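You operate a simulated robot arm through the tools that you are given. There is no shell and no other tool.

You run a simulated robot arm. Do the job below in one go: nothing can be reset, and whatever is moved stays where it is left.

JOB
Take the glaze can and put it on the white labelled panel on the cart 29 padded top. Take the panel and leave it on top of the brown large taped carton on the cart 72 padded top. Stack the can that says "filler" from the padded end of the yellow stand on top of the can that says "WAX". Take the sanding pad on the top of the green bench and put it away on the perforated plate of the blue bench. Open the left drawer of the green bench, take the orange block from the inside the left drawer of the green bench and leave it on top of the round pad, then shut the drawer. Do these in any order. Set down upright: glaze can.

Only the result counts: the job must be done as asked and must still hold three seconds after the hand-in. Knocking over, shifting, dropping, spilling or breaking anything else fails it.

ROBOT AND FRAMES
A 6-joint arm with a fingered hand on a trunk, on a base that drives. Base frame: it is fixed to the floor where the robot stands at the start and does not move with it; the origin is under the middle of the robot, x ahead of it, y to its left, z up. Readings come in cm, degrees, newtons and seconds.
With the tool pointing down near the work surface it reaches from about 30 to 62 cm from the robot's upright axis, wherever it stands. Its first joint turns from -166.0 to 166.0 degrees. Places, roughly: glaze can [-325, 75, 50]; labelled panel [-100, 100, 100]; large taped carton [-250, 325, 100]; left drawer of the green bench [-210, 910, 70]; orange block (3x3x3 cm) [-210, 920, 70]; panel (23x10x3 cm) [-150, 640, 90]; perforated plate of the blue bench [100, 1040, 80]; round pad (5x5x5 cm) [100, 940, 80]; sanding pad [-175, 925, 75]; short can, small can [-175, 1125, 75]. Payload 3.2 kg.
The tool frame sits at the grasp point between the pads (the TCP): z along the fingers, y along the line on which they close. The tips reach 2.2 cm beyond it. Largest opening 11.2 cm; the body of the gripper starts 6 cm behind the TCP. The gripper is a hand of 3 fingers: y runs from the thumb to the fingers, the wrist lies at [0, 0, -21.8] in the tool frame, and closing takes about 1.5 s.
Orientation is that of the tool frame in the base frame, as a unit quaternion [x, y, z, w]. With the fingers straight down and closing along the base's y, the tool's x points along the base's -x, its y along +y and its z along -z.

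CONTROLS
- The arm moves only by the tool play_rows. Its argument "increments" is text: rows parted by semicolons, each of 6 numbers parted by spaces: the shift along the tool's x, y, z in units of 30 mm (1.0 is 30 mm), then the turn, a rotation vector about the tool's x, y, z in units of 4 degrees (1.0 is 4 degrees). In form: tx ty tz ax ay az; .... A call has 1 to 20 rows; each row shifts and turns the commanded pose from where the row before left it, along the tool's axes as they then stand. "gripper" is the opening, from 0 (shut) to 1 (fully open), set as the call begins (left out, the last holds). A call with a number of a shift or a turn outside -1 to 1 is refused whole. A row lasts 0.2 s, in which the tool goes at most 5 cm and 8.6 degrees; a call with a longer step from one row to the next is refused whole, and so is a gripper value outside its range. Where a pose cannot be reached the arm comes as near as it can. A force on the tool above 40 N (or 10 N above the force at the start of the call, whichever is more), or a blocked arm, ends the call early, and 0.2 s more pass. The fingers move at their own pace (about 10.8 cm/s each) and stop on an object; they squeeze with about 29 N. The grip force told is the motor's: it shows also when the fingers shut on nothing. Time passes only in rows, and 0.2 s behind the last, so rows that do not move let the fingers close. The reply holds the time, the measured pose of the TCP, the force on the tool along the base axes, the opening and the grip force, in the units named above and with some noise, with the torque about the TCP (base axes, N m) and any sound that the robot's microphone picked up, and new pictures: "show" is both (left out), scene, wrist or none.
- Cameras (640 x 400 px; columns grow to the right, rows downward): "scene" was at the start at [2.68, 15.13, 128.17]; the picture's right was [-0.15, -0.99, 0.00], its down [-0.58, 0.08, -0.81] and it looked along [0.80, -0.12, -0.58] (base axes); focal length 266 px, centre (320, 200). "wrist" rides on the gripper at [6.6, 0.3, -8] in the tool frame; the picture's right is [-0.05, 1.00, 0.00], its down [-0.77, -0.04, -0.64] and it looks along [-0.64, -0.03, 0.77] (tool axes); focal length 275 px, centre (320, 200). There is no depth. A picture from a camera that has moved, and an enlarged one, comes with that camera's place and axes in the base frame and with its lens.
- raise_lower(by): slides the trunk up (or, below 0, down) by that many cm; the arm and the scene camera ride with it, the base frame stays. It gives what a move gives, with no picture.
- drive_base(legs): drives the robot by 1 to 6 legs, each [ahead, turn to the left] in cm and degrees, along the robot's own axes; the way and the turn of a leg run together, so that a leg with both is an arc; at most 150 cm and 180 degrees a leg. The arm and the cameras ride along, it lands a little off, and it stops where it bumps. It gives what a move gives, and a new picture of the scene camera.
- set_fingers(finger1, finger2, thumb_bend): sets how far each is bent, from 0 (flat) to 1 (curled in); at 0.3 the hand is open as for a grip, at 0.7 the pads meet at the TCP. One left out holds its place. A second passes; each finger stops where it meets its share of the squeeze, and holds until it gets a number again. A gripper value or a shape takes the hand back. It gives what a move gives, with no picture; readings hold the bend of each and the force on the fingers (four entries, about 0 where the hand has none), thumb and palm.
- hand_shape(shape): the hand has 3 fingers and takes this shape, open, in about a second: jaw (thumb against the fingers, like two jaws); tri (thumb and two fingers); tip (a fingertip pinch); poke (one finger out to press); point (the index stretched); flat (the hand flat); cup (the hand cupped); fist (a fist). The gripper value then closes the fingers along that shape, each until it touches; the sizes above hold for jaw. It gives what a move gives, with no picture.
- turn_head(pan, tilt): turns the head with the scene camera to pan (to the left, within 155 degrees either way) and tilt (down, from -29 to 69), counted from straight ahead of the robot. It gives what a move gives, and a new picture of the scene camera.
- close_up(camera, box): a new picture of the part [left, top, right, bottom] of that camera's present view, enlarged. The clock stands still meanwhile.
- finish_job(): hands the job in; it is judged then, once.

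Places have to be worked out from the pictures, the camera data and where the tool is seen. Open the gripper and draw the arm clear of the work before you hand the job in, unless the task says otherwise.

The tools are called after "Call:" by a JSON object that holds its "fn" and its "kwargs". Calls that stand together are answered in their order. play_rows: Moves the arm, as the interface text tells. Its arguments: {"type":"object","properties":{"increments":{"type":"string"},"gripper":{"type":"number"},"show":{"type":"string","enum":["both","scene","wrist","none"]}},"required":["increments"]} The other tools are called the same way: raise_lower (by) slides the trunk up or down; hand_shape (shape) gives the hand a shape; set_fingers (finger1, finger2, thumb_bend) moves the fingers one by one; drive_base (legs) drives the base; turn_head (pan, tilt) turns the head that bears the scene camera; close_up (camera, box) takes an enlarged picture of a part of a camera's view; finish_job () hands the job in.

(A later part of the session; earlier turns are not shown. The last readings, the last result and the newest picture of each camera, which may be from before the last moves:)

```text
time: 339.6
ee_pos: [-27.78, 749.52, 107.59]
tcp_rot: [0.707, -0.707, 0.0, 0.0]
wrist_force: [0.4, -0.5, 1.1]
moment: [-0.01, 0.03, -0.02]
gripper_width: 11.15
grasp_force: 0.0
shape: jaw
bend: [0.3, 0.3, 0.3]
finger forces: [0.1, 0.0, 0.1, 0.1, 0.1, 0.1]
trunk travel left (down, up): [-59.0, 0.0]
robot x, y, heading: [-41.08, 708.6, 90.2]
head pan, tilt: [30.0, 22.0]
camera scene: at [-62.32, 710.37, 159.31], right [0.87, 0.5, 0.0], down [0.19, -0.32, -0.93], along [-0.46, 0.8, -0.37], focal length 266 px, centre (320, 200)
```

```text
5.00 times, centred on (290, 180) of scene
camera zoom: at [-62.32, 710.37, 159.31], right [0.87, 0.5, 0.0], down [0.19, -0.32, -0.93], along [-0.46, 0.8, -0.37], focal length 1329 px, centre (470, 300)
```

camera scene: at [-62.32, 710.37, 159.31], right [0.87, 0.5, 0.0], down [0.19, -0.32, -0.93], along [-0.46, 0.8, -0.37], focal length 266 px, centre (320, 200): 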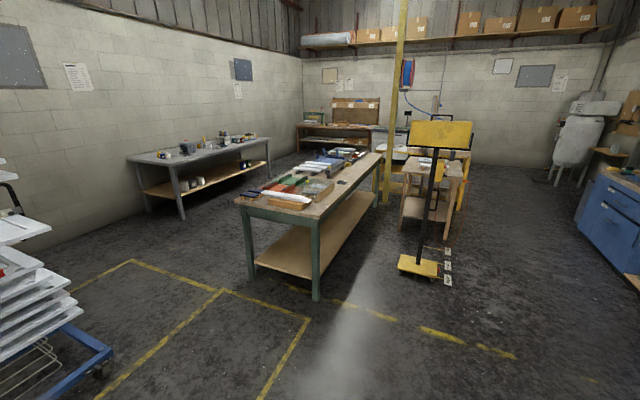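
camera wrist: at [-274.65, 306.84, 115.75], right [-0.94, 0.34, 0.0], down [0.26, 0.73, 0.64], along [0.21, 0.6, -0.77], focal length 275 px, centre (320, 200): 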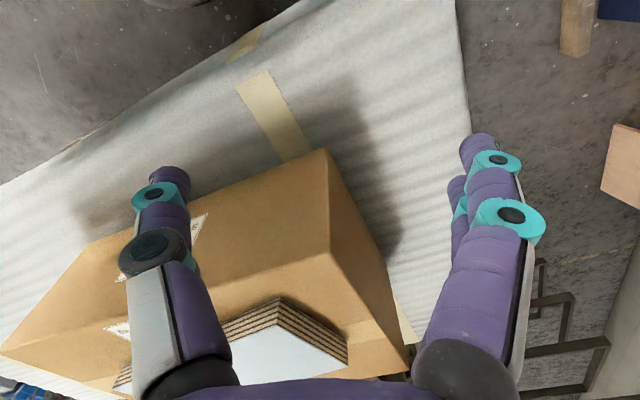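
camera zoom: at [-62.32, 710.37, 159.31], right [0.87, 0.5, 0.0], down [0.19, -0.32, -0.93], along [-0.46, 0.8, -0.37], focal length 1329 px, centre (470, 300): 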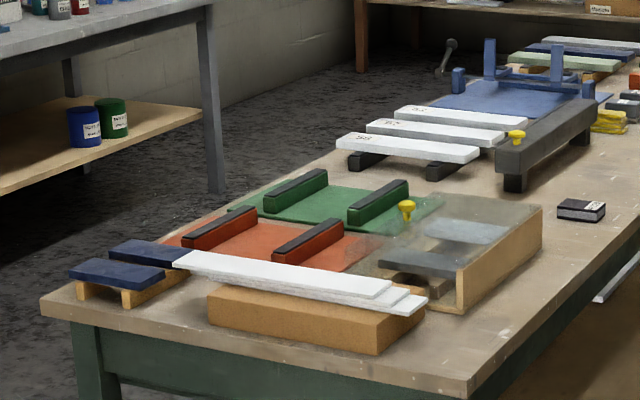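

The dark labelled block on the bench is probably the sanding pad. I check the bench's right side apron for drawers.

Call:
{"fn": "close_up", "kwargs": {"camera": "scene", "box": [300, 150, 390, 230]}}

Call:
{"fn": "drive_base", "kwargs": {"legs": [[130, 0]]}}

Call:
{"fn": "turn_head", "kwargs": {"pan": 70, "tilt": 35}}

```text
5.00 times, centred on (345, 190) of scene
camera zoom: at [-62.32, 710.37, 159.31], right [0.87, 0.5, 0.0], down [0.19, -0.32, -0.93], along [-0.46, 0.8, -0.37], focal length 1329 px, centre (195, 250)
```

zoom: 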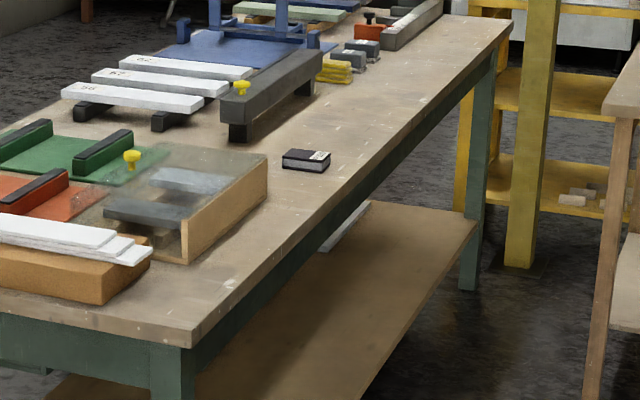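

```text
time: 346.2
ee_pos: [-26.18, 882.43, 107.65]
tcp_rot: [-0.7, 0.714, -0.001, -0.001]
wrist_force: [-0.2, 0.2, -0.4]
moment: [-0.02, 0.01, -0.01]
gripper_width: 11.19
grasp_force: 0.0
shape: jaw
bend: [0.3, 0.3, 0.3]
finger forces: [0.0, 0.0, 0.0, 0.0, 0.0, 0.1]
trunk travel left (down, up): [-59.0, 0.0]
robot x, y, heading: [-40.29, 841.77, 89.3]
head pan, tilt: [30.0, 22.0]
camera scene: at [-61.35, 843.94, 159.31], right [0.87, 0.49, 0.0], down [0.18, -0.33, -0.93], along [-0.45, 0.81, -0.37], focal length 266 px, centre (320, 200)
```

scene: 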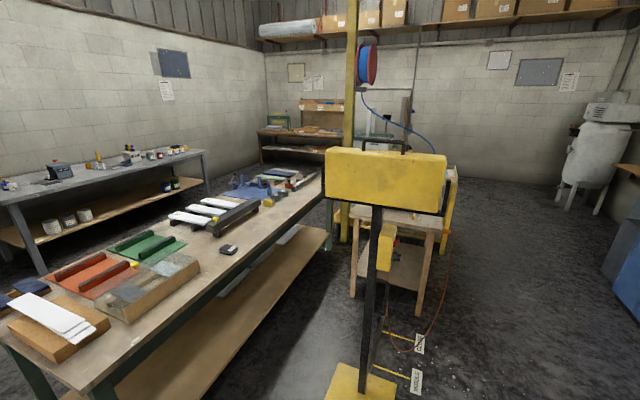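

```text
time: 347.3
ee_pos: [-26.05, 882.45, 107.7]
tcp_rot: [-0.7, 0.714, 0.0, 0.001]
wrist_force: [-0.8, -0.1, -0.4]
moment: [-0.02, 0.04, 0.01]
gripper_width: 11.19
grasp_force: 0.0
shape: jaw
bend: [0.3, 0.3, 0.3]
finger forces: [0.0, 0.0, 0.0, 0.0, 0.0, 0.0]
trunk travel left (down, up): [-59.0, 0.0]
robot x, y, heading: [-40.15, 841.62, 89.4]
head pan, tilt: [70.0, 35.0]
camera scene: at [-65.07, 838.96, 157.25], right [0.36, 0.93, 0.0], down [0.54, -0.2, -0.82], along [-0.77, 0.29, -0.57], focal length 266 px, centre (320, 200)
```

scene: 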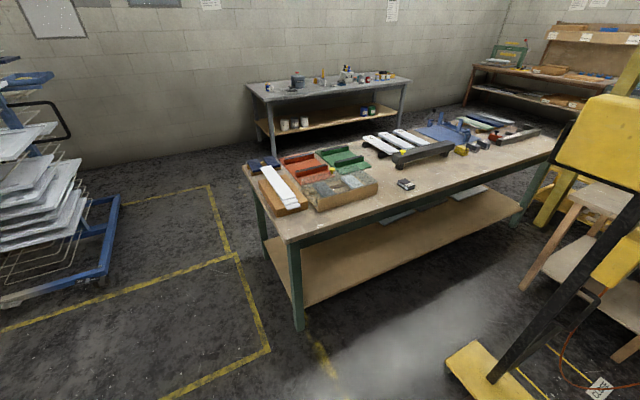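

No drawers on this side, so they must be on the far (-x) side. I reverse, go around the near end of the bench and look at its other long side.

Call:
{"fn": "drive_base", "kwargs": {"legs": [[-40, 0], [0, 90.5], [130, 0], [120, 0]]}}

Call:
{"fn": "turn_head", "kwargs": {"pan": -110, "tilt": 30}}

```text
time: 365.4
ee_pos: [-331.91, 810.28, 107.68]
tcp_rot: [1.0, 0.013, 0.001, -0.001]
wrist_force: [0.2, 0.1, 0.2]
moment: [0.02, -0.01, 0.03]
gripper_width: 11.2
grasp_force: 0.0
shape: jaw
bend: [0.3, 0.3, 0.3]
finger forces: [0.1, 0.0, 0.0, 0.1, 0.1, 0.0]
trunk travel left (down, up): [-59.0, 0.0]
robot x, y, heading: [-290.46, 798.02, -178.3]
head pan, tilt: [70.0, 35.0]
camera scene: at [-286.8, 773.07, 157.25], right [-0.95, 0.32, 0.0], down [0.18, 0.54, -0.82], along [-0.26, -0.78, -0.57], focal length 266 px, centre (320, 200)
```

scene: 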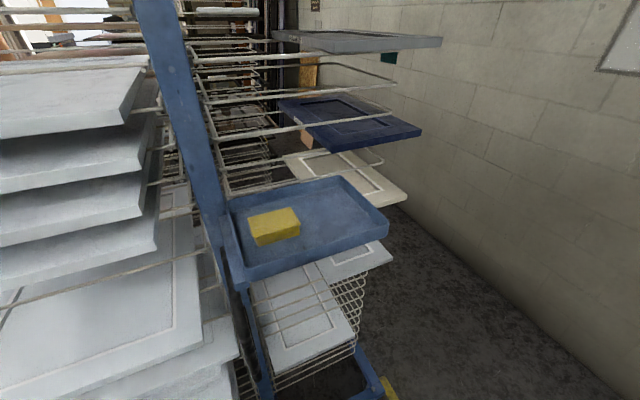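

```text
time: 368.1
ee_pos: [-331.83, 810.23, 107.55]
tcp_rot: [1.0, 0.013, 0.0, 0.0]
wrist_force: [0.4, -0.2, 0.0]
moment: [-0.02, 0.0, 0.0]
gripper_width: 11.2
grasp_force: 0.2
shape: jaw
bend: [0.3, 0.3, 0.3]
finger forces: [0.0, 0.0, 0.1, 0.0, 0.1, 0.0]
trunk travel left (down, up): [-59.0, 0.0]
robot x, y, heading: [-290.61, 798.01, -178.5]
head pan, tilt: [-110.0, 30.0]
camera scene: at [-281.15, 790.0, 158.03], right [0.95, -0.31, 0.0], down [-0.16, -0.47, -0.87], along [0.27, 0.82, -0.5], focal length 266 px, centre (320, 200)
```

scene: 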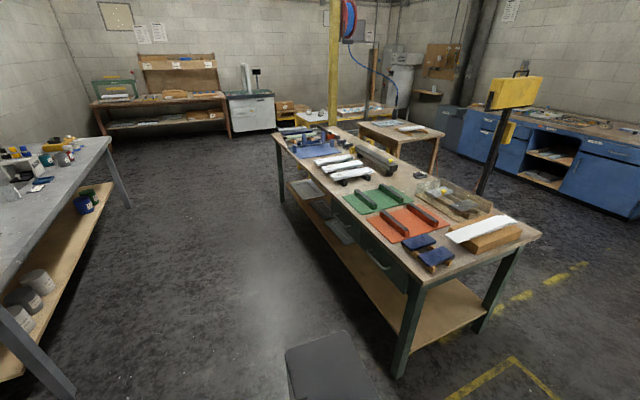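

Now the drawer side is visible. I zoom in on it.

Call:
{"fn": "close_up", "kwargs": {"camera": "scene", "box": [270, 130, 430, 300]}}

Call:
{"fn": "close_up", "kwargs": {"camera": "scene", "box": [320, 80, 460, 180]}}

```text
2.35 times, centred on (350, 215) of scene
camera zoom: at [-281.15, 790.0, 158.03], right [0.95, -0.31, 0.0], down [-0.16, -0.47, -0.87], along [0.27, 0.82, -0.5], focal length 626 px, centre (249, 165)
```

zoom: 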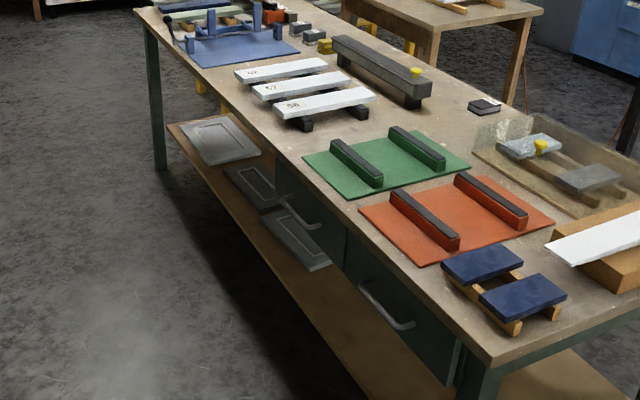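

```text
4.00 times, centred on (390, 130) of scene
camera zoom: at [-281.15, 790.0, 158.03], right [0.95, -0.31, 0.0], down [-0.16, -0.47, -0.87], along [0.27, 0.82, -0.5], focal length 1063 px, centre (40, 480)
```

zoom: 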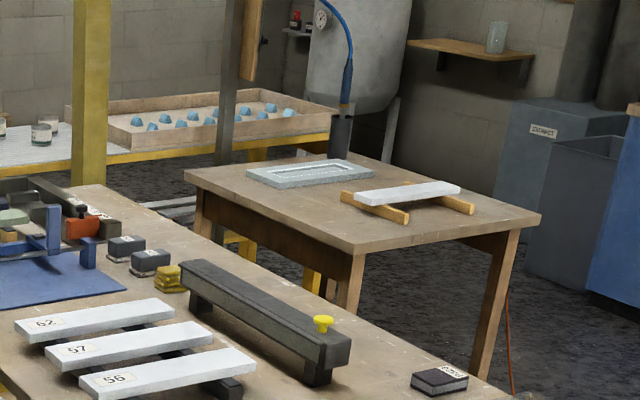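

Two drawers are on this side. Facing them, the left one is the farther, with its handle near (-228, 910, 68); the bench is turned about 4.8°. I drive in front of it, facing the bench.

Call:
{"fn": "drive_base", "kwargs": {"legs": [[0, -86.4], [119, 0], [0, -90.4]]}}

Call:
{"fn": "turn_head", "kwargs": {"pan": -5, "tilt": 45}}

```text
time: 381.6
ee_pos: [-259.96, 906.39, 107.69]
tcp_rot: [-0.062, 0.998, 0.001, -0.001]
wrist_force: [-0.5, 0.2, 0.5]
moment: [-0.01, 0.02, 0.02]
gripper_width: 11.19
grasp_force: 0.0
shape: jaw
bend: [0.3, 0.3, 0.3]
finger forces: [0.1, 0.0, 0.0, 0.1, 0.0, 0.1]
trunk travel left (down, up): [-59.0, 0.0]
robot x, y, heading: [-302.05, 914.64, 7.3]
head pan, tilt: [-110.0, 30.0]
camera scene: at [-312.28, 921.27, 158.03], right [-0.98, 0.22, 0.0], down [0.11, 0.49, -0.87], along [-0.19, -0.84, -0.5], focal length 266 px, centre (320, 200)
```

scene: 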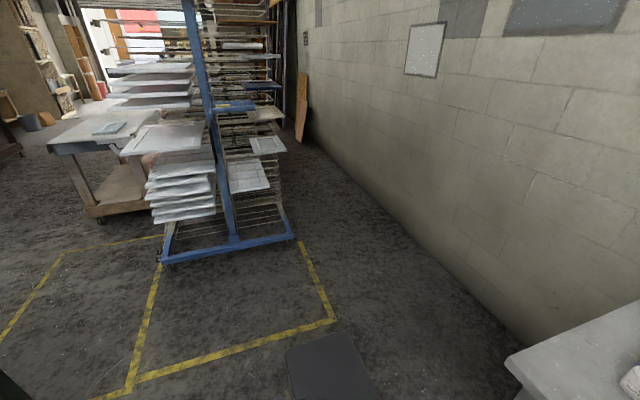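

```text
time: 383.4
ee_pos: [-259.86, 906.41, 107.49]
tcp_rot: [-0.063, 0.998, 0.0, -0.001]
wrist_force: [0.1, 0.4, -0.1]
moment: [0.01, 0.01, 0.02]
gripper_width: 11.19
grasp_force: 0.1
shape: jaw
bend: [0.3, 0.3, 0.3]
finger forces: [0.1, 0.0, 0.1, 0.1, 0.1, 0.1]
trunk travel left (down, up): [-59.0, 0.0]
robot x, y, heading: [-302.26, 914.46, 7.3]
head pan, tilt: [-5.0, 45.0]
camera scene: at [-302.16, 930.42, 155.77], right [0.04, -1.0, 0.0], down [-0.71, -0.03, -0.71], along [0.71, 0.03, -0.71], focal length 266 px, centre (320, 200)
```

scene: 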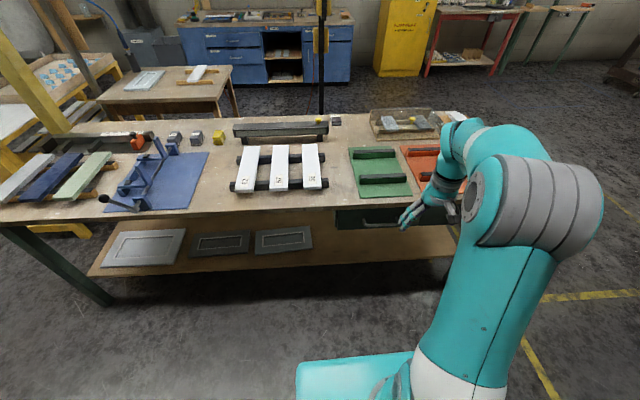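

The left drawer is visible just left of the hand. I zoom in on its front and handle.

Call:
{"fn": "close_up", "kwargs": {"camera": "scene", "box": [310, 180, 430, 255]}}

Call:
{"fn": "close_up", "kwargs": {"camera": "wrist", "box": [0, 0, 640, 400]}}

```text
5.33 times, centred on (370, 218) of scene
camera zoom: at [-302.16, 930.42, 155.77], right [0.04, -1.0, 0.0], down [-0.71, -0.03, -0.71], along [0.71, 0.03, -0.71], focal length 1418 px, centre (53, 107)
```

zoom: 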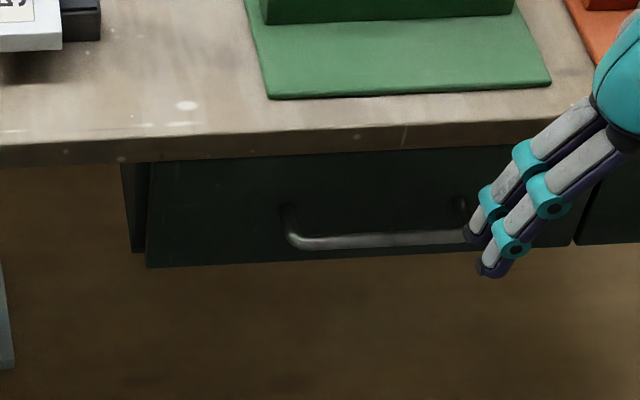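

```text
1.00 times, centred on (320, 200) of wrist (not enlarged: the box is as wide or as high as the picture)
camera zoom: at [-266.43, 905.99, 115.73], right [-0.08, 1.0, 0.0], down [0.77, 0.06, 0.64], along [0.63, 0.05, -0.77], focal length 275 px, centre (320, 200)
```

zoom: 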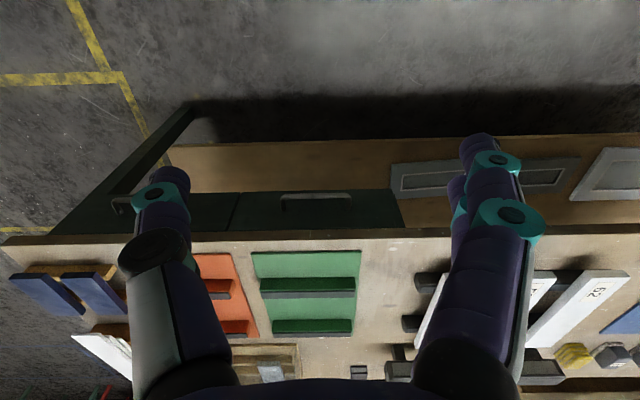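

The handle is a horizontal bow about 14 cm long, centred near (-231, 908, 71), standing about 3.5 cm off the drawer face. I square up to the bench, lower the trunk, and turn the hand so the fingers will close above and below the bar.

Call:
{"fn": "drive_base", "kwargs": {"legs": [[0, -2.5]]}}

Call:
{"fn": "raise_lower", "kwargs": {"by": -32}}

Call:
{"fn": "play_rows", "kwargs": {"increments": "0 0 0 0 0 1; 0 0 0 0 0 1; 0 0 0 0 0 1; 0 0 0 0 0 1; 0 0 0 0 0 1; 0 0 0 0 0 1; 0 0 0 0 0 1; 0 0 0 0 0 1; 0 0 0 0 0 1; 0 0 0 0 0 1; 0 0 0 0 0 1; 0 0 0 0 0 1; 0 0 0 0 0 1; 0 0 0 0 0 1; 0 0 0 0 0 1; 0 0 0 0 0 1; 0 0 0 0 0 1; 0 0 0 0 0 1; 0 0 0 0 0 1; 0 0 0 0 0 1", "gripper": 0.6, "show": "none"}}

```text
time: 384.2
ee_pos: [-260.24, 904.6, 107.56]
tcp_rot: [-0.04, 0.999, 0.0, 0.0]
wrist_force: [0.2, -0.7, -0.3]
moment: [0.02, -0.04, -0.03]
gripper_width: 11.18
grasp_force: 0.0
shape: jaw
bend: [0.3, 0.3, 0.3]
finger forces: [0.1, 0.0, 0.1, 0.0, 0.1, 0.0]
trunk travel left (down, up): [-59.0, 0.0]
robot x, y, heading: [-302.43, 914.24, 4.8]
head pan, tilt: [-5.0, 45.0]
camera scene: at [-301.45, 930.38, 155.77], right [0.0, -1.0, 0.0], down [-0.71, 0.0, -0.71], along [0.71, 0.0, -0.71], focal length 266 px, centre (320, 200)
```

scene: 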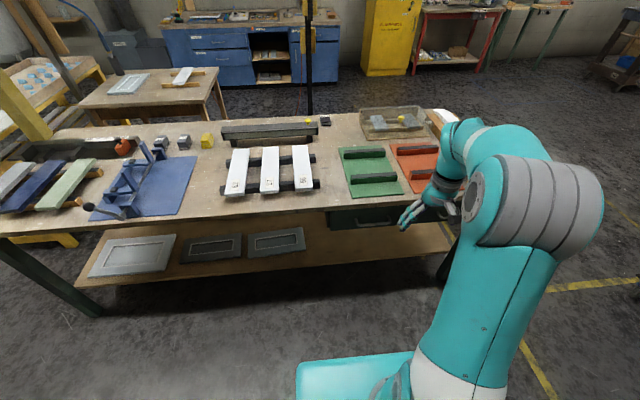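

```text
time: 387.3
ee_pos: [-260.26, 904.49, 75.58]
tcp_rot: [-0.041, 0.999, 0.0, 0.0]
wrist_force: [-0.8, -0.1, 0.7]
moment: [0.0, 0.01, -0.02]
gripper_width: 11.18
grasp_force: 0.1
shape: jaw
bend: [0.3, 0.3, 0.3]
finger forces: [0.1, 0.0, 0.1, 0.0, 0.0, 0.0]
trunk travel left (down, up): [-27.0, 32.0]
robot x, y, heading: [-302.35, 914.4, 4.8]
head pan, tilt: [-5.0, 45.0]
```

```text
time: 391.5
ee_pos: [-260.27, 904.58, 75.53]
tcp_rot: [0.612, 0.791, 0.0, 0.0]
wrist_force: [-0.3, 0.0, -0.6]
moment: [-0.02, -0.02, -0.03]
gripper_width: 6.76
grasp_force: 0.0
shape: jaw
bend: [0.71, 0.71, 0.71]
finger forces: [0.0, 0.1, 0.0, 0.1, 0.0, 0.1]
trunk travel left (down, up): [-27.0, 32.0]
robot x, y, heading: [-302.04, 914.22, 4.7]
head pan, tilt: [-5.0, 45.0]
```

The hand is at z=75.5 in front of the drawer. I finish the quarter turn, then tilt the tool forward while advancing to a pre-grasp point just outside the handle.

Call:
{"fn": "play_rows", "kwargs": {"increments": "0 0 0 0 0 1; 0 0 0 0 0 1; 0 0 0 0 0 0.42; 0.02 0.6 0 -1 0 0; 0.02 0.599 0.042 -1 0 0; 0.02 0.594 0.084 -1 0 0; 0.02 0.587 0.125 -1 0 0; 0.02 0.577 0.165 -1 0 0; 0.02 0.564 0.205 -1 0 0; 0.02 0.548 0.244 -1 0 0; 0.02 0.53 0.282 -1 0 0; 0.02 0.509 0.318 -1 0 0; 0.02 0.485 0.353 -1 0 0; 0.02 0.46 0.386 -1 0 0; 0.02 0.432 0.417 -1 0 0; 0 0 0 -0.5 0 0; 0 0 0 0 0 0"}}

```text
time: 395.1
ee_pos: [-238.83, 907.06, 75.65]
tcp_rot: [0.613, 0.668, 0.312, 0.285]
wrist_force: [0.3, 0.2, -0.6]
moment: [0.0, -0.04, 0.0]
gripper_width: 6.77
grasp_force: 0.1
shape: jaw
bend: [0.71, 0.71, 0.71]
finger forces: [0.0, 0.0, 0.0, 0.1, 0.0, 0.0]
trunk travel left (down, up): [-27.0, 32.0]
robot x, y, heading: [-302.16, 914.61, 4.6]
head pan, tilt: [-5.0, 45.0]
camera scene: at [-301.46, 930.4, 123.77], right [0.0, -1.0, 0.0], down [-0.71, 0.0, -0.71], along [0.71, 0.0, -0.71], focal length 266 px, centre (320, 200)
camera wrist: at [-245.34, 913.27, 81.03], right [0.64, 0.01, 0.77], down [-0.44, -0.81, 0.38], along [0.62, -0.58, -0.52], focal length 275 px, centre (320, 200)
```

scene: 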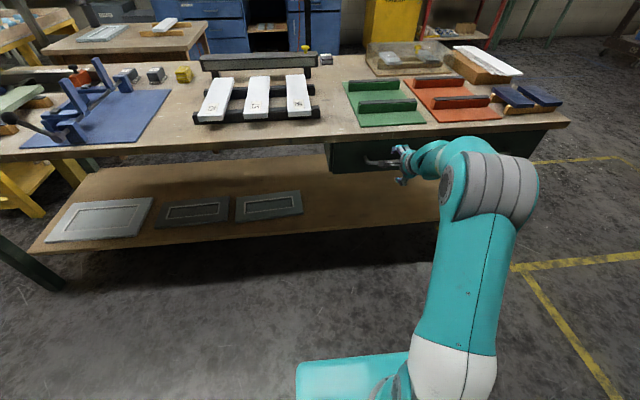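
wrist: 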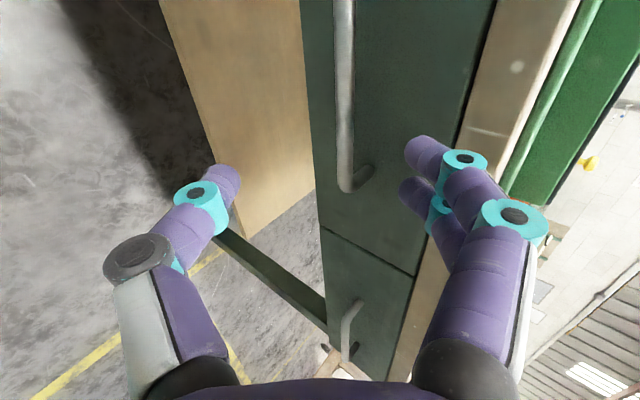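

The wrist view shows the bar between thumb and fingers; it works out to be 8.8 cm ahead and 1.3 cm toward the fingers. I shift, narrow the opening a bit and advance in steps.

Call:
{"fn": "play_rows", "kwargs": {"increments": "-0.1 0.44 0 0 0 0; 0 0 0.5 0 0 0; 0 0 0.5 0 0 0; 0 0 0.5 0 0 0; 0 0 0 0 0 0", "gripper": 0.5, "show": "wrist"}}

```text
time: 396.3
ee_pos: [-234.65, 907.2, 73.62]
tcp_rot: [0.613, 0.668, 0.31, 0.286]
wrist_force: [0.1, 0.7, -0.8]
moment: [-0.01, -0.01, 0.0]
gripper_width: 5.65
grasp_force: 0.2
shape: jaw
bend: [0.72, 0.72, 0.7]
finger forces: [0.0, 0.0, 0.1, 0.0, 0.1, 0.0]
trunk travel left (down, up): [-27.0, 32.0]
robot x, y, heading: [-302.24, 914.83, 4.8]
head pan, tilt: [-5.0, 45.0]
camera wrist: at [-241.04, 913.31, 79.09], right [0.64, 0.01, 0.76], down [-0.44, -0.81, 0.38], along [0.62, -0.58, -0.52], focal length 275 px, centre (320, 200)
```

wrist: 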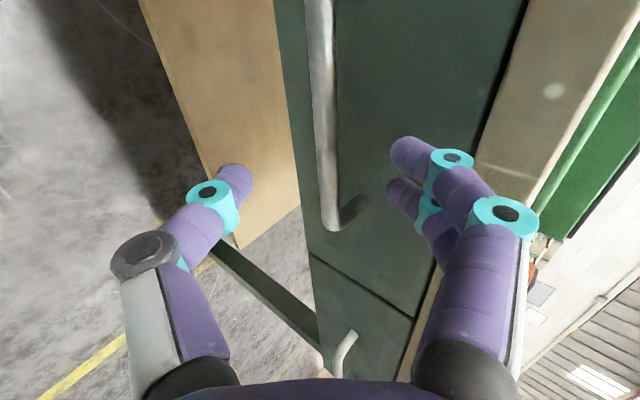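

Bar is centred between thumb and fingers, 4.3 cm ahead. I advance 3.6 cm and close on it.

Call:
{"fn": "play_rows", "kwargs": {"increments": "0 0.03 0.4 0 0 0; 0 0.03 0.4 0 0 0; 0 0 0.4 0 0 0; 0 0 0 0 0 0", "show": "wrist"}}

Call:
{"fn": "play_rows", "kwargs": {"increments": "0 0 0 0 0 0; 0 0 0 0 0 0; 0 0 0 0 0 0; 0 0 0 0 0 0; 0 0 0 0 0 0; 0 0 0 0 0 0; 0 0 0 0 0 0; 0 0 0 0 0 0", "gripper": 0, "show": "wrist"}}

```text
time: 397.3
ee_pos: [-231.76, 907.42, 71.47]
tcp_rot: [0.612, 0.669, 0.311, 0.284]
wrist_force: [0.6, 1.2, -0.8]
moment: [0.0, 0.0, -0.04]
gripper_width: 5.67
grasp_force: 0.1
shape: jaw
bend: [0.72, 0.72, 0.7]
finger forces: [0.1, 0.0, 0.0, 0.1, 0.0, 0.1]
trunk travel left (down, up): [-27.0, 32.0]
robot x, y, heading: [-302.29, 914.68, 4.6]
head pan, tilt: [-5.0, 45.0]
camera wrist: at [-238.18, 913.57, 76.95], right [0.64, 0.01, 0.76], down [-0.44, -0.81, 0.38], along [0.62, -0.58, -0.52], focal length 275 px, centre (320, 200)
```

wrist: 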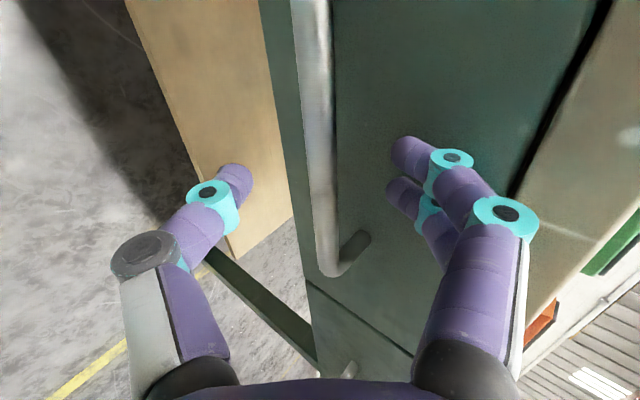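

```text
time: 399.1
ee_pos: [-231.84, 907.37, 71.42]
tcp_rot: [0.613, 0.668, 0.311, 0.286]
wrist_force: [1.0, -1.1, -1.7]
moment: [-0.02, -0.04, 0.04]
gripper_width: 0.7
grasp_force: 28.7
shape: jaw
bend: [0.72, 0.72, 0.7]
finger forces: [13.0, 13.1, 0.0, 0.0, 26.2, 0.0]
trunk travel left (down, up): [-27.0, 32.0]
robot x, y, heading: [-302.24, 914.7, 4.8]
head pan, tilt: [-5.0, 45.0]
camera wrist: at [-238.18, 913.56, 76.96], right [0.64, 0.01, 0.76], down [-0.44, -0.81, 0.38], along [0.62, -0.58, -0.52], focal length 275 px, centre (320, 200)
```

wrist: 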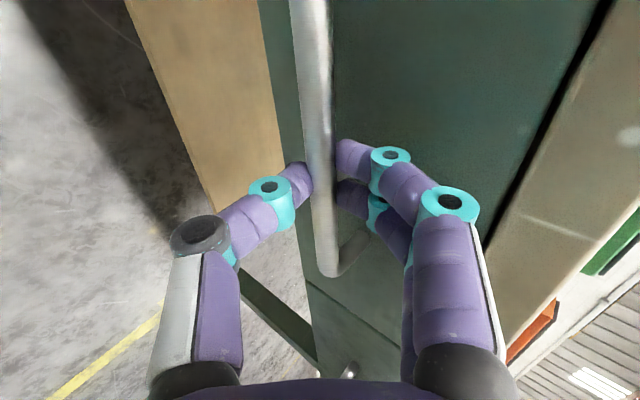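

The bar is gripped firmly. I pull the drawer straight out 4 cm first and check.

Call:
{"fn": "play_rows", "kwargs": {"increments": "0 -0.215 -0.255 0 0 0; 0 -0.215 -0.255 0 0 0; 0 -0.215 -0.255 0 0 0; 0 -0.215 -0.255 0 0 0; 0 0 0 0 0 0"}}

```text
time: 400.3
ee_pos: [-235.65, 907.05, 71.48]
tcp_rot: [0.613, 0.668, 0.311, 0.286]
wrist_force: [1.3, -5.8, 2.1]
moment: [-0.05, -0.05, -0.05]
gripper_width: 0.67
grasp_force: 28.5
shape: jaw
bend: [0.72, 0.72, 0.7]
finger forces: [13.7, 14.3, 0.0, 0.0, 26.6, 0.0]
trunk travel left (down, up): [-27.0, 32.0]
robot x, y, heading: [-302.34, 914.28, 4.9]
head pan, tilt: [-5.0, 45.0]
camera scene: at [-301.47, 930.34, 123.78], right [0.0, -1.0, 0.0], down [-0.71, 0.0, -0.71], along [0.71, 0.0, -0.71], focal length 266 px, centre (320, 200)
camera wrist: at [-242.13, 913.19, 76.93], right [0.64, 0.01, 0.76], down [-0.44, -0.81, 0.38], along [0.62, -0.58, -0.52], focal length 275 px, centre (320, 200)
```

scene: 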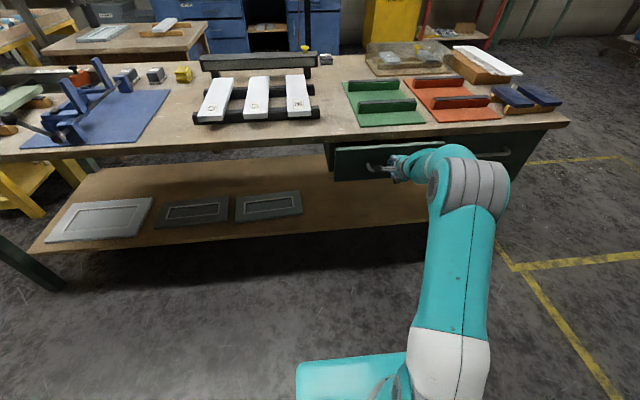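
wrist: 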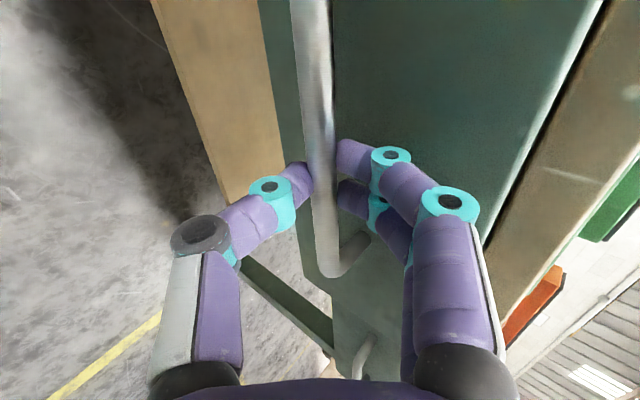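

The drawer follows. The arm has little inward travel left, so I pull further by reversing the base while holding the handle, in two parts.

Call:
{"fn": "drive_base", "kwargs": {"legs": [[-12, 0]]}}

```text
time: 401.6
ee_pos: [-247.86, 905.83, 71.46]
tcp_rot: [0.612, 0.668, 0.312, 0.286]
wrist_force: [1.8, -29.7, 0.4]
moment: [-0.24, -0.07, -0.4]
gripper_width: 0.68
grasp_force: 29.1
shape: jaw
bend: [0.72, 0.72, 0.7]
finger forces: [14.2, 14.5, 0.0, 0.1, 28.3, 0.0]
trunk travel left (down, up): [-27.0, 32.0]
robot x, y, heading: [-314.38, 913.51, 4.4]
head pan, tilt: [-5.0, 45.0]
camera scene: at [-313.59, 929.07, 123.82], right [-0.01, -1.0, 0.0], down [-0.71, 0.01, -0.71], along [0.71, 0.0, -0.71], focal length 266 px, centre (320, 200)
```

scene: 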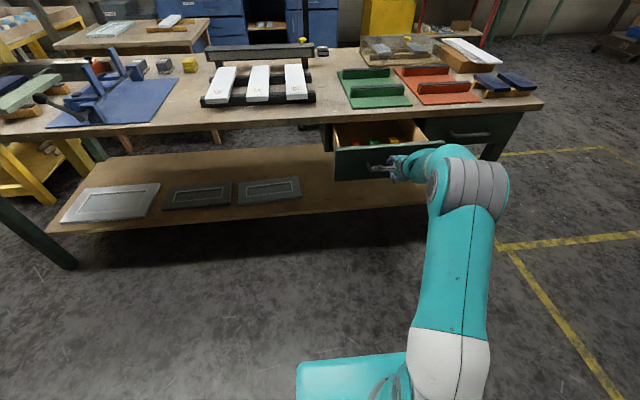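

The drawer is out about 16 cm, but a side force has built up (30 N in y). I relax it with a small sideways shift and look inside.

Call:
{"fn": "play_rows", "kwargs": {"increments": "-0.1 0 0 0 0 0; -0.1 0 0 0 0 0; 0 0 0 0 0 0", "show": "none"}}

Call:
{"fn": "close_up", "kwargs": {"camera": "scene", "box": [310, 100, 450, 200]}}

```text
time: 402.4
ee_pos: [-247.77, 905.53, 71.45]
tcp_rot: [0.612, 0.669, 0.311, 0.284]
wrist_force: [-1.1, 12.3, -2.2]
moment: [0.12, 0.02, 0.12]
gripper_width: 0.66
grasp_force: 28.7
shape: jaw
bend: [0.72, 0.72, 0.7]
finger forces: [13.9, 13.7, 0.0, 0.0, 29.0, 0.0]
trunk travel left (down, up): [-27.0, 32.0]
robot x, y, heading: [-314.59, 913.39, 4.6]
head pan, tilt: [-5.0, 45.0]
```

```text
4.00 times, centred on (380, 150) of scene
camera zoom: at [-313.65, 929.5, 123.75], right [0.0, -1.0, 0.0], down [-0.71, 0.0, -0.71], along [0.71, 0.0, -0.71], focal length 1063 px, centre (80, 400)
```

zoom: 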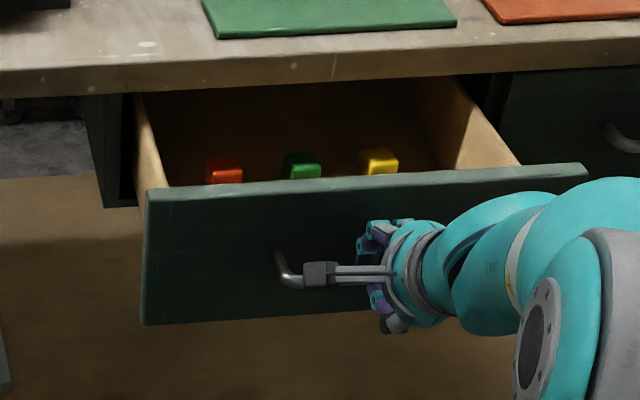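

Inside are a red/orange, a green and a yellow block. The drawer runs along about 6.4°, so I pull 5 cm further with the arm along that line.

Call:
{"fn": "play_rows", "kwargs": {"increments": "-0.01 -0.213 -0.255 0 0 0; -0.01 -0.213 -0.255 0 0 0; -0.01 -0.213 -0.255 0 0 0; -0.01 -0.213 -0.255 0 0 0; -0.01 -0.213 -0.255 0 0 0; 0 0 0 0 0 0", "show": "none"}}

Call:
{"fn": "close_up", "kwargs": {"camera": "scene", "box": [310, 100, 450, 200]}}

```text
time: 403.8
ee_pos: [-252.74, 905.06, 71.52]
tcp_rot: [0.613, 0.669, 0.309, 0.286]
wrist_force: [-2.8, 21.3, -1.4]
moment: [0.13, 0.03, 0.25]
gripper_width: 0.67
grasp_force: 29.2
shape: jaw
bend: [0.72, 0.72, 0.7]
finger forces: [13.9, 13.7, 0.1, 0.0, 29.2, 0.0]
trunk travel left (down, up): [-27.0, 32.0]
robot x, y, heading: [-314.51, 913.17, 4.7]
head pan, tilt: [-5.0, 45.0]
```

```text
4.00 times, centred on (380, 150) of scene
camera zoom: at [-313.65, 929.61, 123.74], right [-0.01, -1.0, 0.0], down [-0.71, 0.0, -0.71], along [0.71, -0.01, -0.71], focal length 1063 px, centre (80, 400)
```

zoom: 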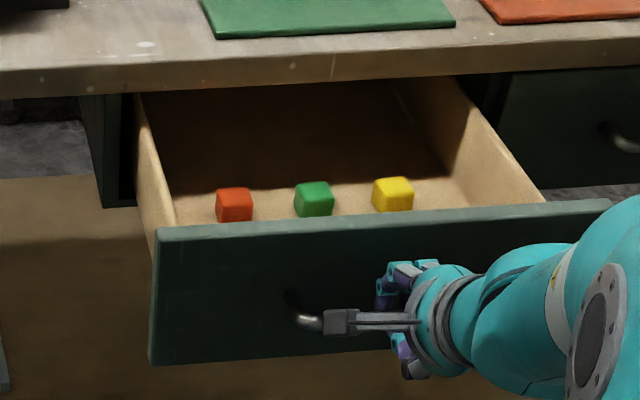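

Three blocks are in the drawer: orange (left), green and yellow. I relax the small side force and reverse another 9 cm so that the blocks come clear of the bench top.

Call:
{"fn": "play_rows", "kwargs": {"increments": "0.05 0 0 0 0 0; 0 0 0 0 0 0", "show": "none"}}

Call:
{"fn": "drive_base", "kwargs": {"legs": [[-9, 0]]}}

Call:
{"fn": "close_up", "kwargs": {"camera": "scene", "box": [310, 80, 470, 200]}}

```text
time: 404.4
ee_pos: [-252.88, 905.03, 71.45]
tcp_rot: [0.613, 0.667, 0.31, 0.287]
wrist_force: [-2.8, 13.5, -0.2]
moment: [0.1, 0.0, 0.18]
gripper_width: 0.67
grasp_force: 29.1
shape: jaw
bend: [0.72, 0.72, 0.7]
finger forces: [13.7, 13.7, 0.0, 0.0, 29.4, 0.1]
trunk travel left (down, up): [-27.0, 32.0]
robot x, y, heading: [-314.42, 913.57, 4.6]
head pan, tilt: [-5.0, 45.0]
```

```text
time: 405.5
ee_pos: [-262.04, 904.2, 71.51]
tcp_rot: [0.613, 0.667, 0.31, 0.288]
wrist_force: [-0.8, -0.7, -0.4]
moment: [-0.04, -0.01, 0.02]
gripper_width: 0.65
grasp_force: 29.2
shape: jaw
bend: [0.71, 0.72, 0.7]
finger forces: [14.0, 14.3, 0.0, 0.0, 28.7, 0.0]
trunk travel left (down, up): [-27.0, 32.0]
robot x, y, heading: [-323.94, 912.79, 4.5]
head pan, tilt: [-5.0, 45.0]
camera scene: at [-322.77, 928.65, 123.77], right [-0.01, -1.0, 0.0], down [-0.71, 0.01, -0.71], along [0.71, -0.01, -0.71], focal length 266 px, centre (320, 200)
```

scene: 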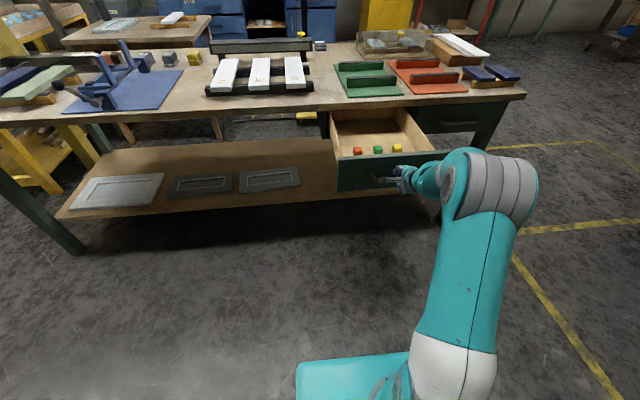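

```text
3.33 times, centred on (390, 140) of scene
camera zoom: at [-322.77, 928.65, 123.77], right [-0.01, -1.0, 0.0], down [-0.71, 0.01, -0.71], along [0.71, -0.01, -0.71], focal length 886 px, centre (87, 400)
```

zoom: 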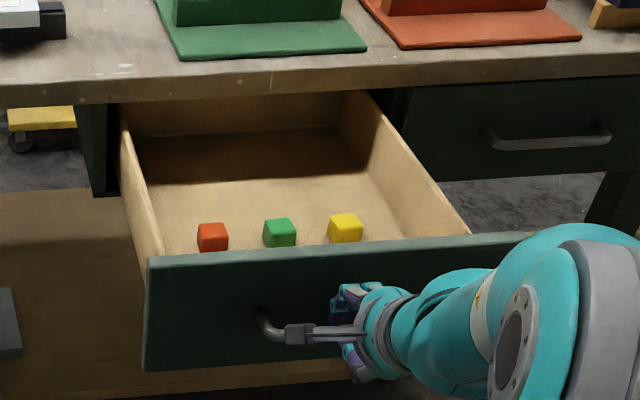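

The drawer is about 30 cm open and the blocks are in reach from above. I release the handle gently, back the hand off and look.

Call:
{"fn": "play_rows", "kwargs": {"increments": "0 0 0 0 0 0; 0 0 0 0 0 0; 0 0 0 0 0 0; 0 -0.05 -0.2 0 0 0; 0 -0.05 -0.3 0 0 0; 0 -0.05 -0.5 0 0 0; 0 0 -0.5 0 0 0; 0 0 -0.5 0 0 0; 0 0 0 0 0 0", "gripper": 0.33}}

```text
time: 407.5
ee_pos: [-266.95, 903.76, 75.12]
tcp_rot: [0.613, 0.668, 0.309, 0.288]
wrist_force: [-0.4, 1.3, -0.2]
moment: [0.02, 0.0, 0.02]
gripper_width: 3.65
grasp_force: 0.1
shape: jaw
bend: [0.74, 0.74, 0.7]
finger forces: [0.1, 0.0, 0.0, 0.0, 0.1, 0.0]
trunk travel left (down, up): [-27.0, 32.0]
robot x, y, heading: [-323.7, 912.69, 4.3]
head pan, tilt: [-5.0, 45.0]
camera scene: at [-322.78, 928.66, 123.77], right [-0.01, -1.0, 0.0], down [-0.71, 0.01, -0.71], along [0.71, -0.01, -0.71], focal length 266 px, centre (320, 200)
camera wrist: at [-273.34, 910.05, 80.49], right [0.64, 0.01, 0.77], down [-0.44, -0.81, 0.38], along [0.62, -0.59, -0.52], focal length 275 px, centre (320, 200)
```

scene: 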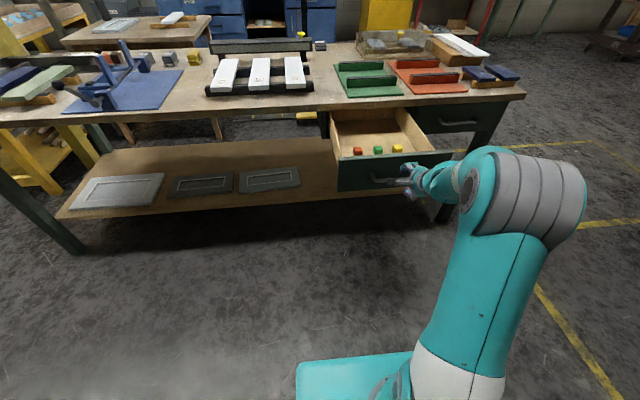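
wrist: 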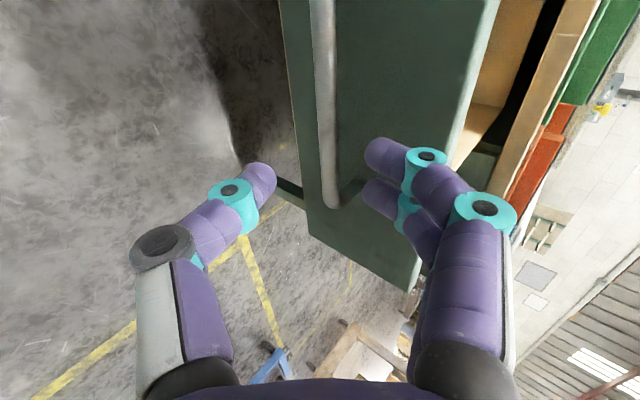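

The handle is free. I raise the trunk and straighten the tool to point down before driving in closer over the open drawer.

Call:
{"fn": "raise_lower", "kwargs": {"by": 25}}

Call:
{"fn": "play_rows", "kwargs": {"increments": "0 -0.2 0 1 0 0; 0 -0.2 0 1 0 0; 0 -0.2 0 1 0 0; 0 -0.2 0 1 0 0; 0 -0.2 0 1 0 0; 0 -0.2 0 1 0 0; 0 -0.2 0 1 0 0; 0 -0.2 0 1 0 0; 0 -0.2 0 1 0 0; 0 -0.2 0 1 0 0; 0 -0.2 0 1 0 0; 0 -0.2 0 1 0 0; 0 0 0 0.5 0 0; 0 0 0 0 0 0", "gripper": 0.55}}

```text
time: 410.1
ee_pos: [-266.9, 903.9, 100.03]
tcp_rot: [0.613, 0.668, 0.31, 0.288]
wrist_force: [0.0, 0.2, 0.2]
moment: [-0.04, 0.0, 0.02]
gripper_width: 3.68
grasp_force: 0.1
shape: jaw
bend: [0.74, 0.74, 0.7]
finger forces: [0.0, 0.0, 0.1, 0.0, 0.0, 0.0]
trunk travel left (down, up): [-52.0, 7.0]
robot x, y, heading: [-323.47, 912.91, 4.3]
head pan, tilt: [-5.0, 45.0]
```

```text
time: 413.1
ee_pos: [-273.09, 903.46, 96.77]
tcp_rot: [0.677, 0.736, -0.001, 0.001]
wrist_force: [-0.2, -0.1, -0.2]
moment: [0.02, 0.04, 0.01]
gripper_width: 6.11
grasp_force: 0.0
shape: jaw
bend: [0.72, 0.72, 0.7]
finger forces: [0.1, 0.0, 0.1, 0.0, 0.0, 0.0]
trunk travel left (down, up): [-52.0, 7.0]
robot x, y, heading: [-324.09, 913.09, 4.4]
head pan, tilt: [-5.0, 45.0]
camera scene: at [-322.77, 928.66, 148.77], right [-0.01, -1.0, 0.0], down [-0.71, 0.01, -0.71], along [0.71, -0.01, -0.71], focal length 266 px, centre (320, 200)
camera wrist: at [-273.23, 910.11, 104.84], right [1.0, 0.04, 0.0], down [0.03, -0.77, 0.64], along [0.02, -0.64, -0.77], focal length 275 px, centre (320, 200)
```

scene: 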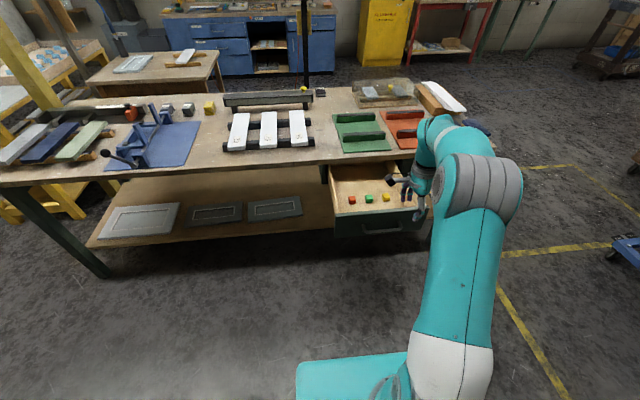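
wrist: 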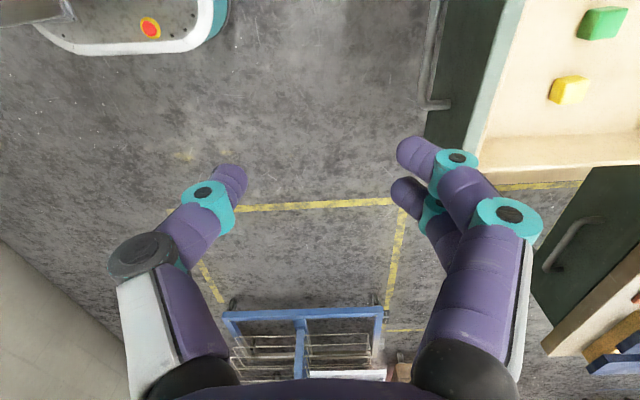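

The hand points down above the drawer front at z≈97. I drive forward 33 cm; the low base goes beneath the drawer and the hand passes over it.

Call:
{"fn": "drive_base", "kwargs": {"legs": [[33, 0]]}}

Call:
{"fn": "close_up", "kwargs": {"camera": "wrist", "box": [0, 0, 640, 400]}}

Call:
{"fn": "close_up", "kwargs": {"camera": "scene", "box": [300, 180, 460, 300]}}

```text
time: 415.2
ee_pos: [-240.58, 905.85, 96.71]
tcp_rot: [0.678, 0.735, -0.002, 0.001]
wrist_force: [-0.4, -0.4, 0.1]
moment: [0.0, 0.02, 0.01]
gripper_width: 6.12
grasp_force: 0.1
shape: jaw
bend: [0.72, 0.72, 0.7]
finger forces: [0.1, 0.1, 0.1, 0.0, 0.0, 0.0]
trunk travel left (down, up): [-52.0, 7.0]
robot x, y, heading: [-291.1, 915.13, 4.0]
head pan, tilt: [-5.0, 45.0]
camera scene: at [-290.37, 931.13, 148.77], right [-0.01, -1.0, 0.0], down [-0.71, 0.01, -0.71], along [0.71, -0.01, -0.71], focal length 266 px, centre (320, 200)
```

scene: 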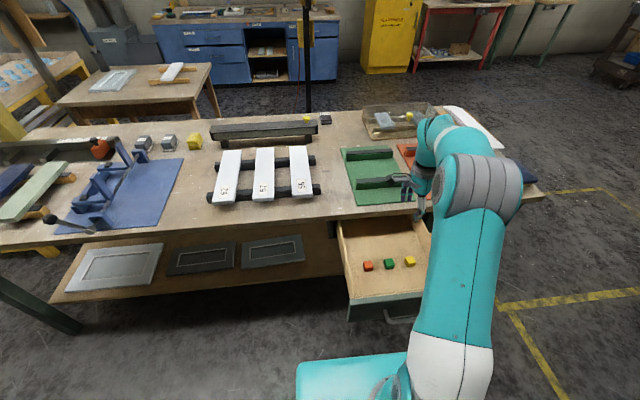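

```text
1.00 times, centred on (320, 200) of wrist (not enlarged: the box is as wide or as high as the picture)
camera zoom: at [-240.86, 912.53, 104.82], right [1.0, 0.04, 0.0], down [0.03, -0.77, 0.64], along [0.02, -0.64, -0.77], focal length 275 px, centre (320, 200)
```

zoom: 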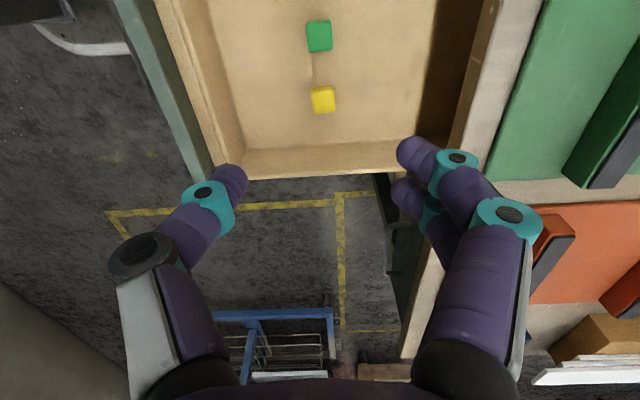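

```text
3.33 times, centred on (380, 240) of scene
camera zoom: at [-290.37, 931.13, 148.77], right [-0.01, -1.0, 0.0], down [-0.71, 0.01, -0.71], along [0.71, -0.01, -0.71], focal length 886 px, centre (120, 67)
```

zoom: 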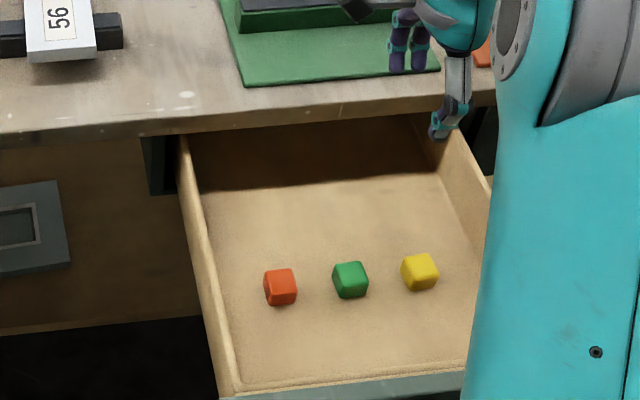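

Triangulating, the orange block's top is at (-241.5, 914.1, 69.3), with about 4 cm free to the green block and to the drawer wall. I turn the wrist back to neutral so the camera stays clear of the drawer wall.

Call:
{"fn": "play_rows", "kwargs": {"increments": "0 0 0 0 0 -1; 0 0 0 0 0 -1; 0 0 0 0 0 -1; 0 0 0 0 0 -1; 0 0 0 0 0 -1; 0 0 0 0 0 -1; 0 0 0 0 0 -1; 0 0 0 0 0 -1; 0 0 0 0 0 -1; 0 0 0 0 0 -1; 0 0 0 0 0 -1; 0 0 0 0 0 -1; 0 0 0 0 0 -1; 0 0 0 0 0 -1; 0 0 0 0 0 -1; 0 0 0 0 0 -1; 0 0 0 0 0 -1; 0 0 0 0 0 -1; 0 0 0 0 0 -1; 0 0 0 0 0 -1", "show": "none"}}

Call:
{"fn": "play_rows", "kwargs": {"increments": "0 0 0 0 0 -1; 0 0 0 0 0 -1; 0 0 0 0 0 -0.6; 0 0.7 0 0 0 0; 0 0.7 0 0 0 0; 0 0.7 0 0 0 0; 0 0.66 0 0 0 0; 0 0 0 0 0 0"}}

```text
time: 419.4
ee_pos: [-240.74, 905.93, 96.71]
tcp_rot: [0.045, 0.999, -0.001, -0.001]
wrist_force: [-0.1, -0.7, 0.5]
moment: [0.02, -0.03, -0.02]
gripper_width: 6.13
grasp_force: 0.0
shape: jaw
bend: [0.72, 0.72, 0.7]
finger forces: [0.0, 0.1, 0.0, 0.1, 0.1, 0.0]
trunk travel left (down, up): [-52.0, 7.0]
robot x, y, heading: [-291.35, 915.89, 4.5]
head pan, tilt: [-5.0, 45.0]
```

```text
time: 421.2
ee_pos: [-241.54, 913.98, 96.91]
tcp_rot: [-0.044, 0.999, -0.002, 0.0]
wrist_force: [0.1, 0.9, 0.1]
moment: [0.0, 0.02, 0.05]
gripper_width: 6.1
grasp_force: 0.1
shape: jaw
bend: [0.72, 0.72, 0.7]
finger forces: [0.1, 0.1, 0.0, 0.0, 0.1, 0.0]
trunk travel left (down, up): [-52.0, 7.0]
robot x, y, heading: [-291.51, 915.04, 4.4]
head pan, tilt: [-5.0, 45.0]
camera scene: at [-290.42, 931.13, 148.77], right [-0.01, -1.0, 0.0], down [-0.71, 0.01, -0.71], along [0.71, -0.01, -0.71], focal length 266 px, centre (320, 200)
camera wrist: at [-247.92, 913.78, 104.93], right [-0.04, 1.0, 0.0], down [0.77, 0.04, 0.64], along [0.64, 0.03, -0.77], focal length 275 px, centre (320, 200)
```

scene: 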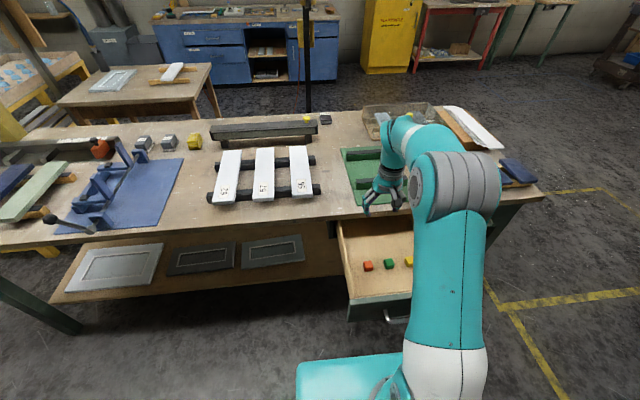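
wrist: 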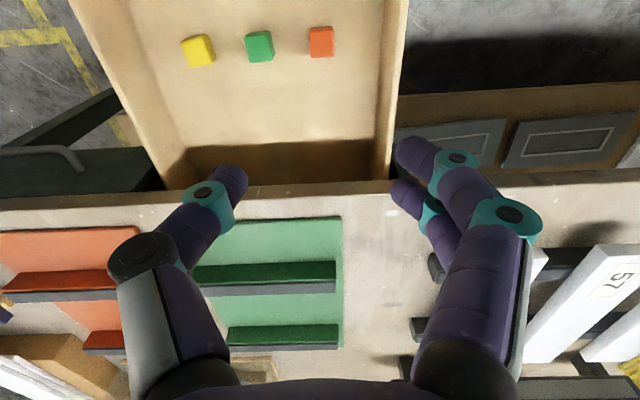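

The hand is right above the orange block. I descend to z≈73 and check the alignment.

Call:
{"fn": "play_rows", "kwargs": {"increments": "0 0 0.8 0 0 0; 0 0 0.8 0 0 0; 0 0 0.8 0 0 0; 0 0 0.8 0 0 0; 0 0 0.8 0 0 0; 0 0 0.8 0 0 0; 0 0 0.8 0 0 0; 0 0 0.8 0 0 0; 0 0 0.8 0 0 0; 0 0 0.6 0 0 0; 0 0 0 0 0 0", "gripper": 0.5, "show": "wrist"}}

```text
time: 423.6
ee_pos: [-241.55, 913.93, 73.32]
tcp_rot: [-0.045, 0.999, -0.002, -0.001]
wrist_force: [-0.1, 1.1, 0.0]
moment: [-0.01, -0.02, 0.03]
gripper_width: 5.64
grasp_force: 0.1
shape: jaw
bend: [0.72, 0.72, 0.7]
finger forces: [0.0, 0.1, 0.0, 0.1, 0.0, 0.0]
trunk travel left (down, up): [-52.0, 7.0]
robot x, y, heading: [-291.42, 915.02, 4.4]
head pan, tilt: [-5.0, 45.0]
camera wrist: at [-248.07, 913.76, 81.44], right [-0.04, 1.0, 0.0], down [0.77, 0.03, 0.64], along [0.64, 0.03, -0.77], focal length 275 px, centre (320, 200)
```

wrist: 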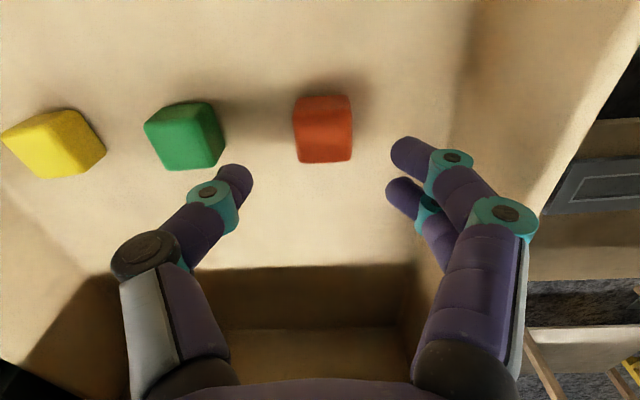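

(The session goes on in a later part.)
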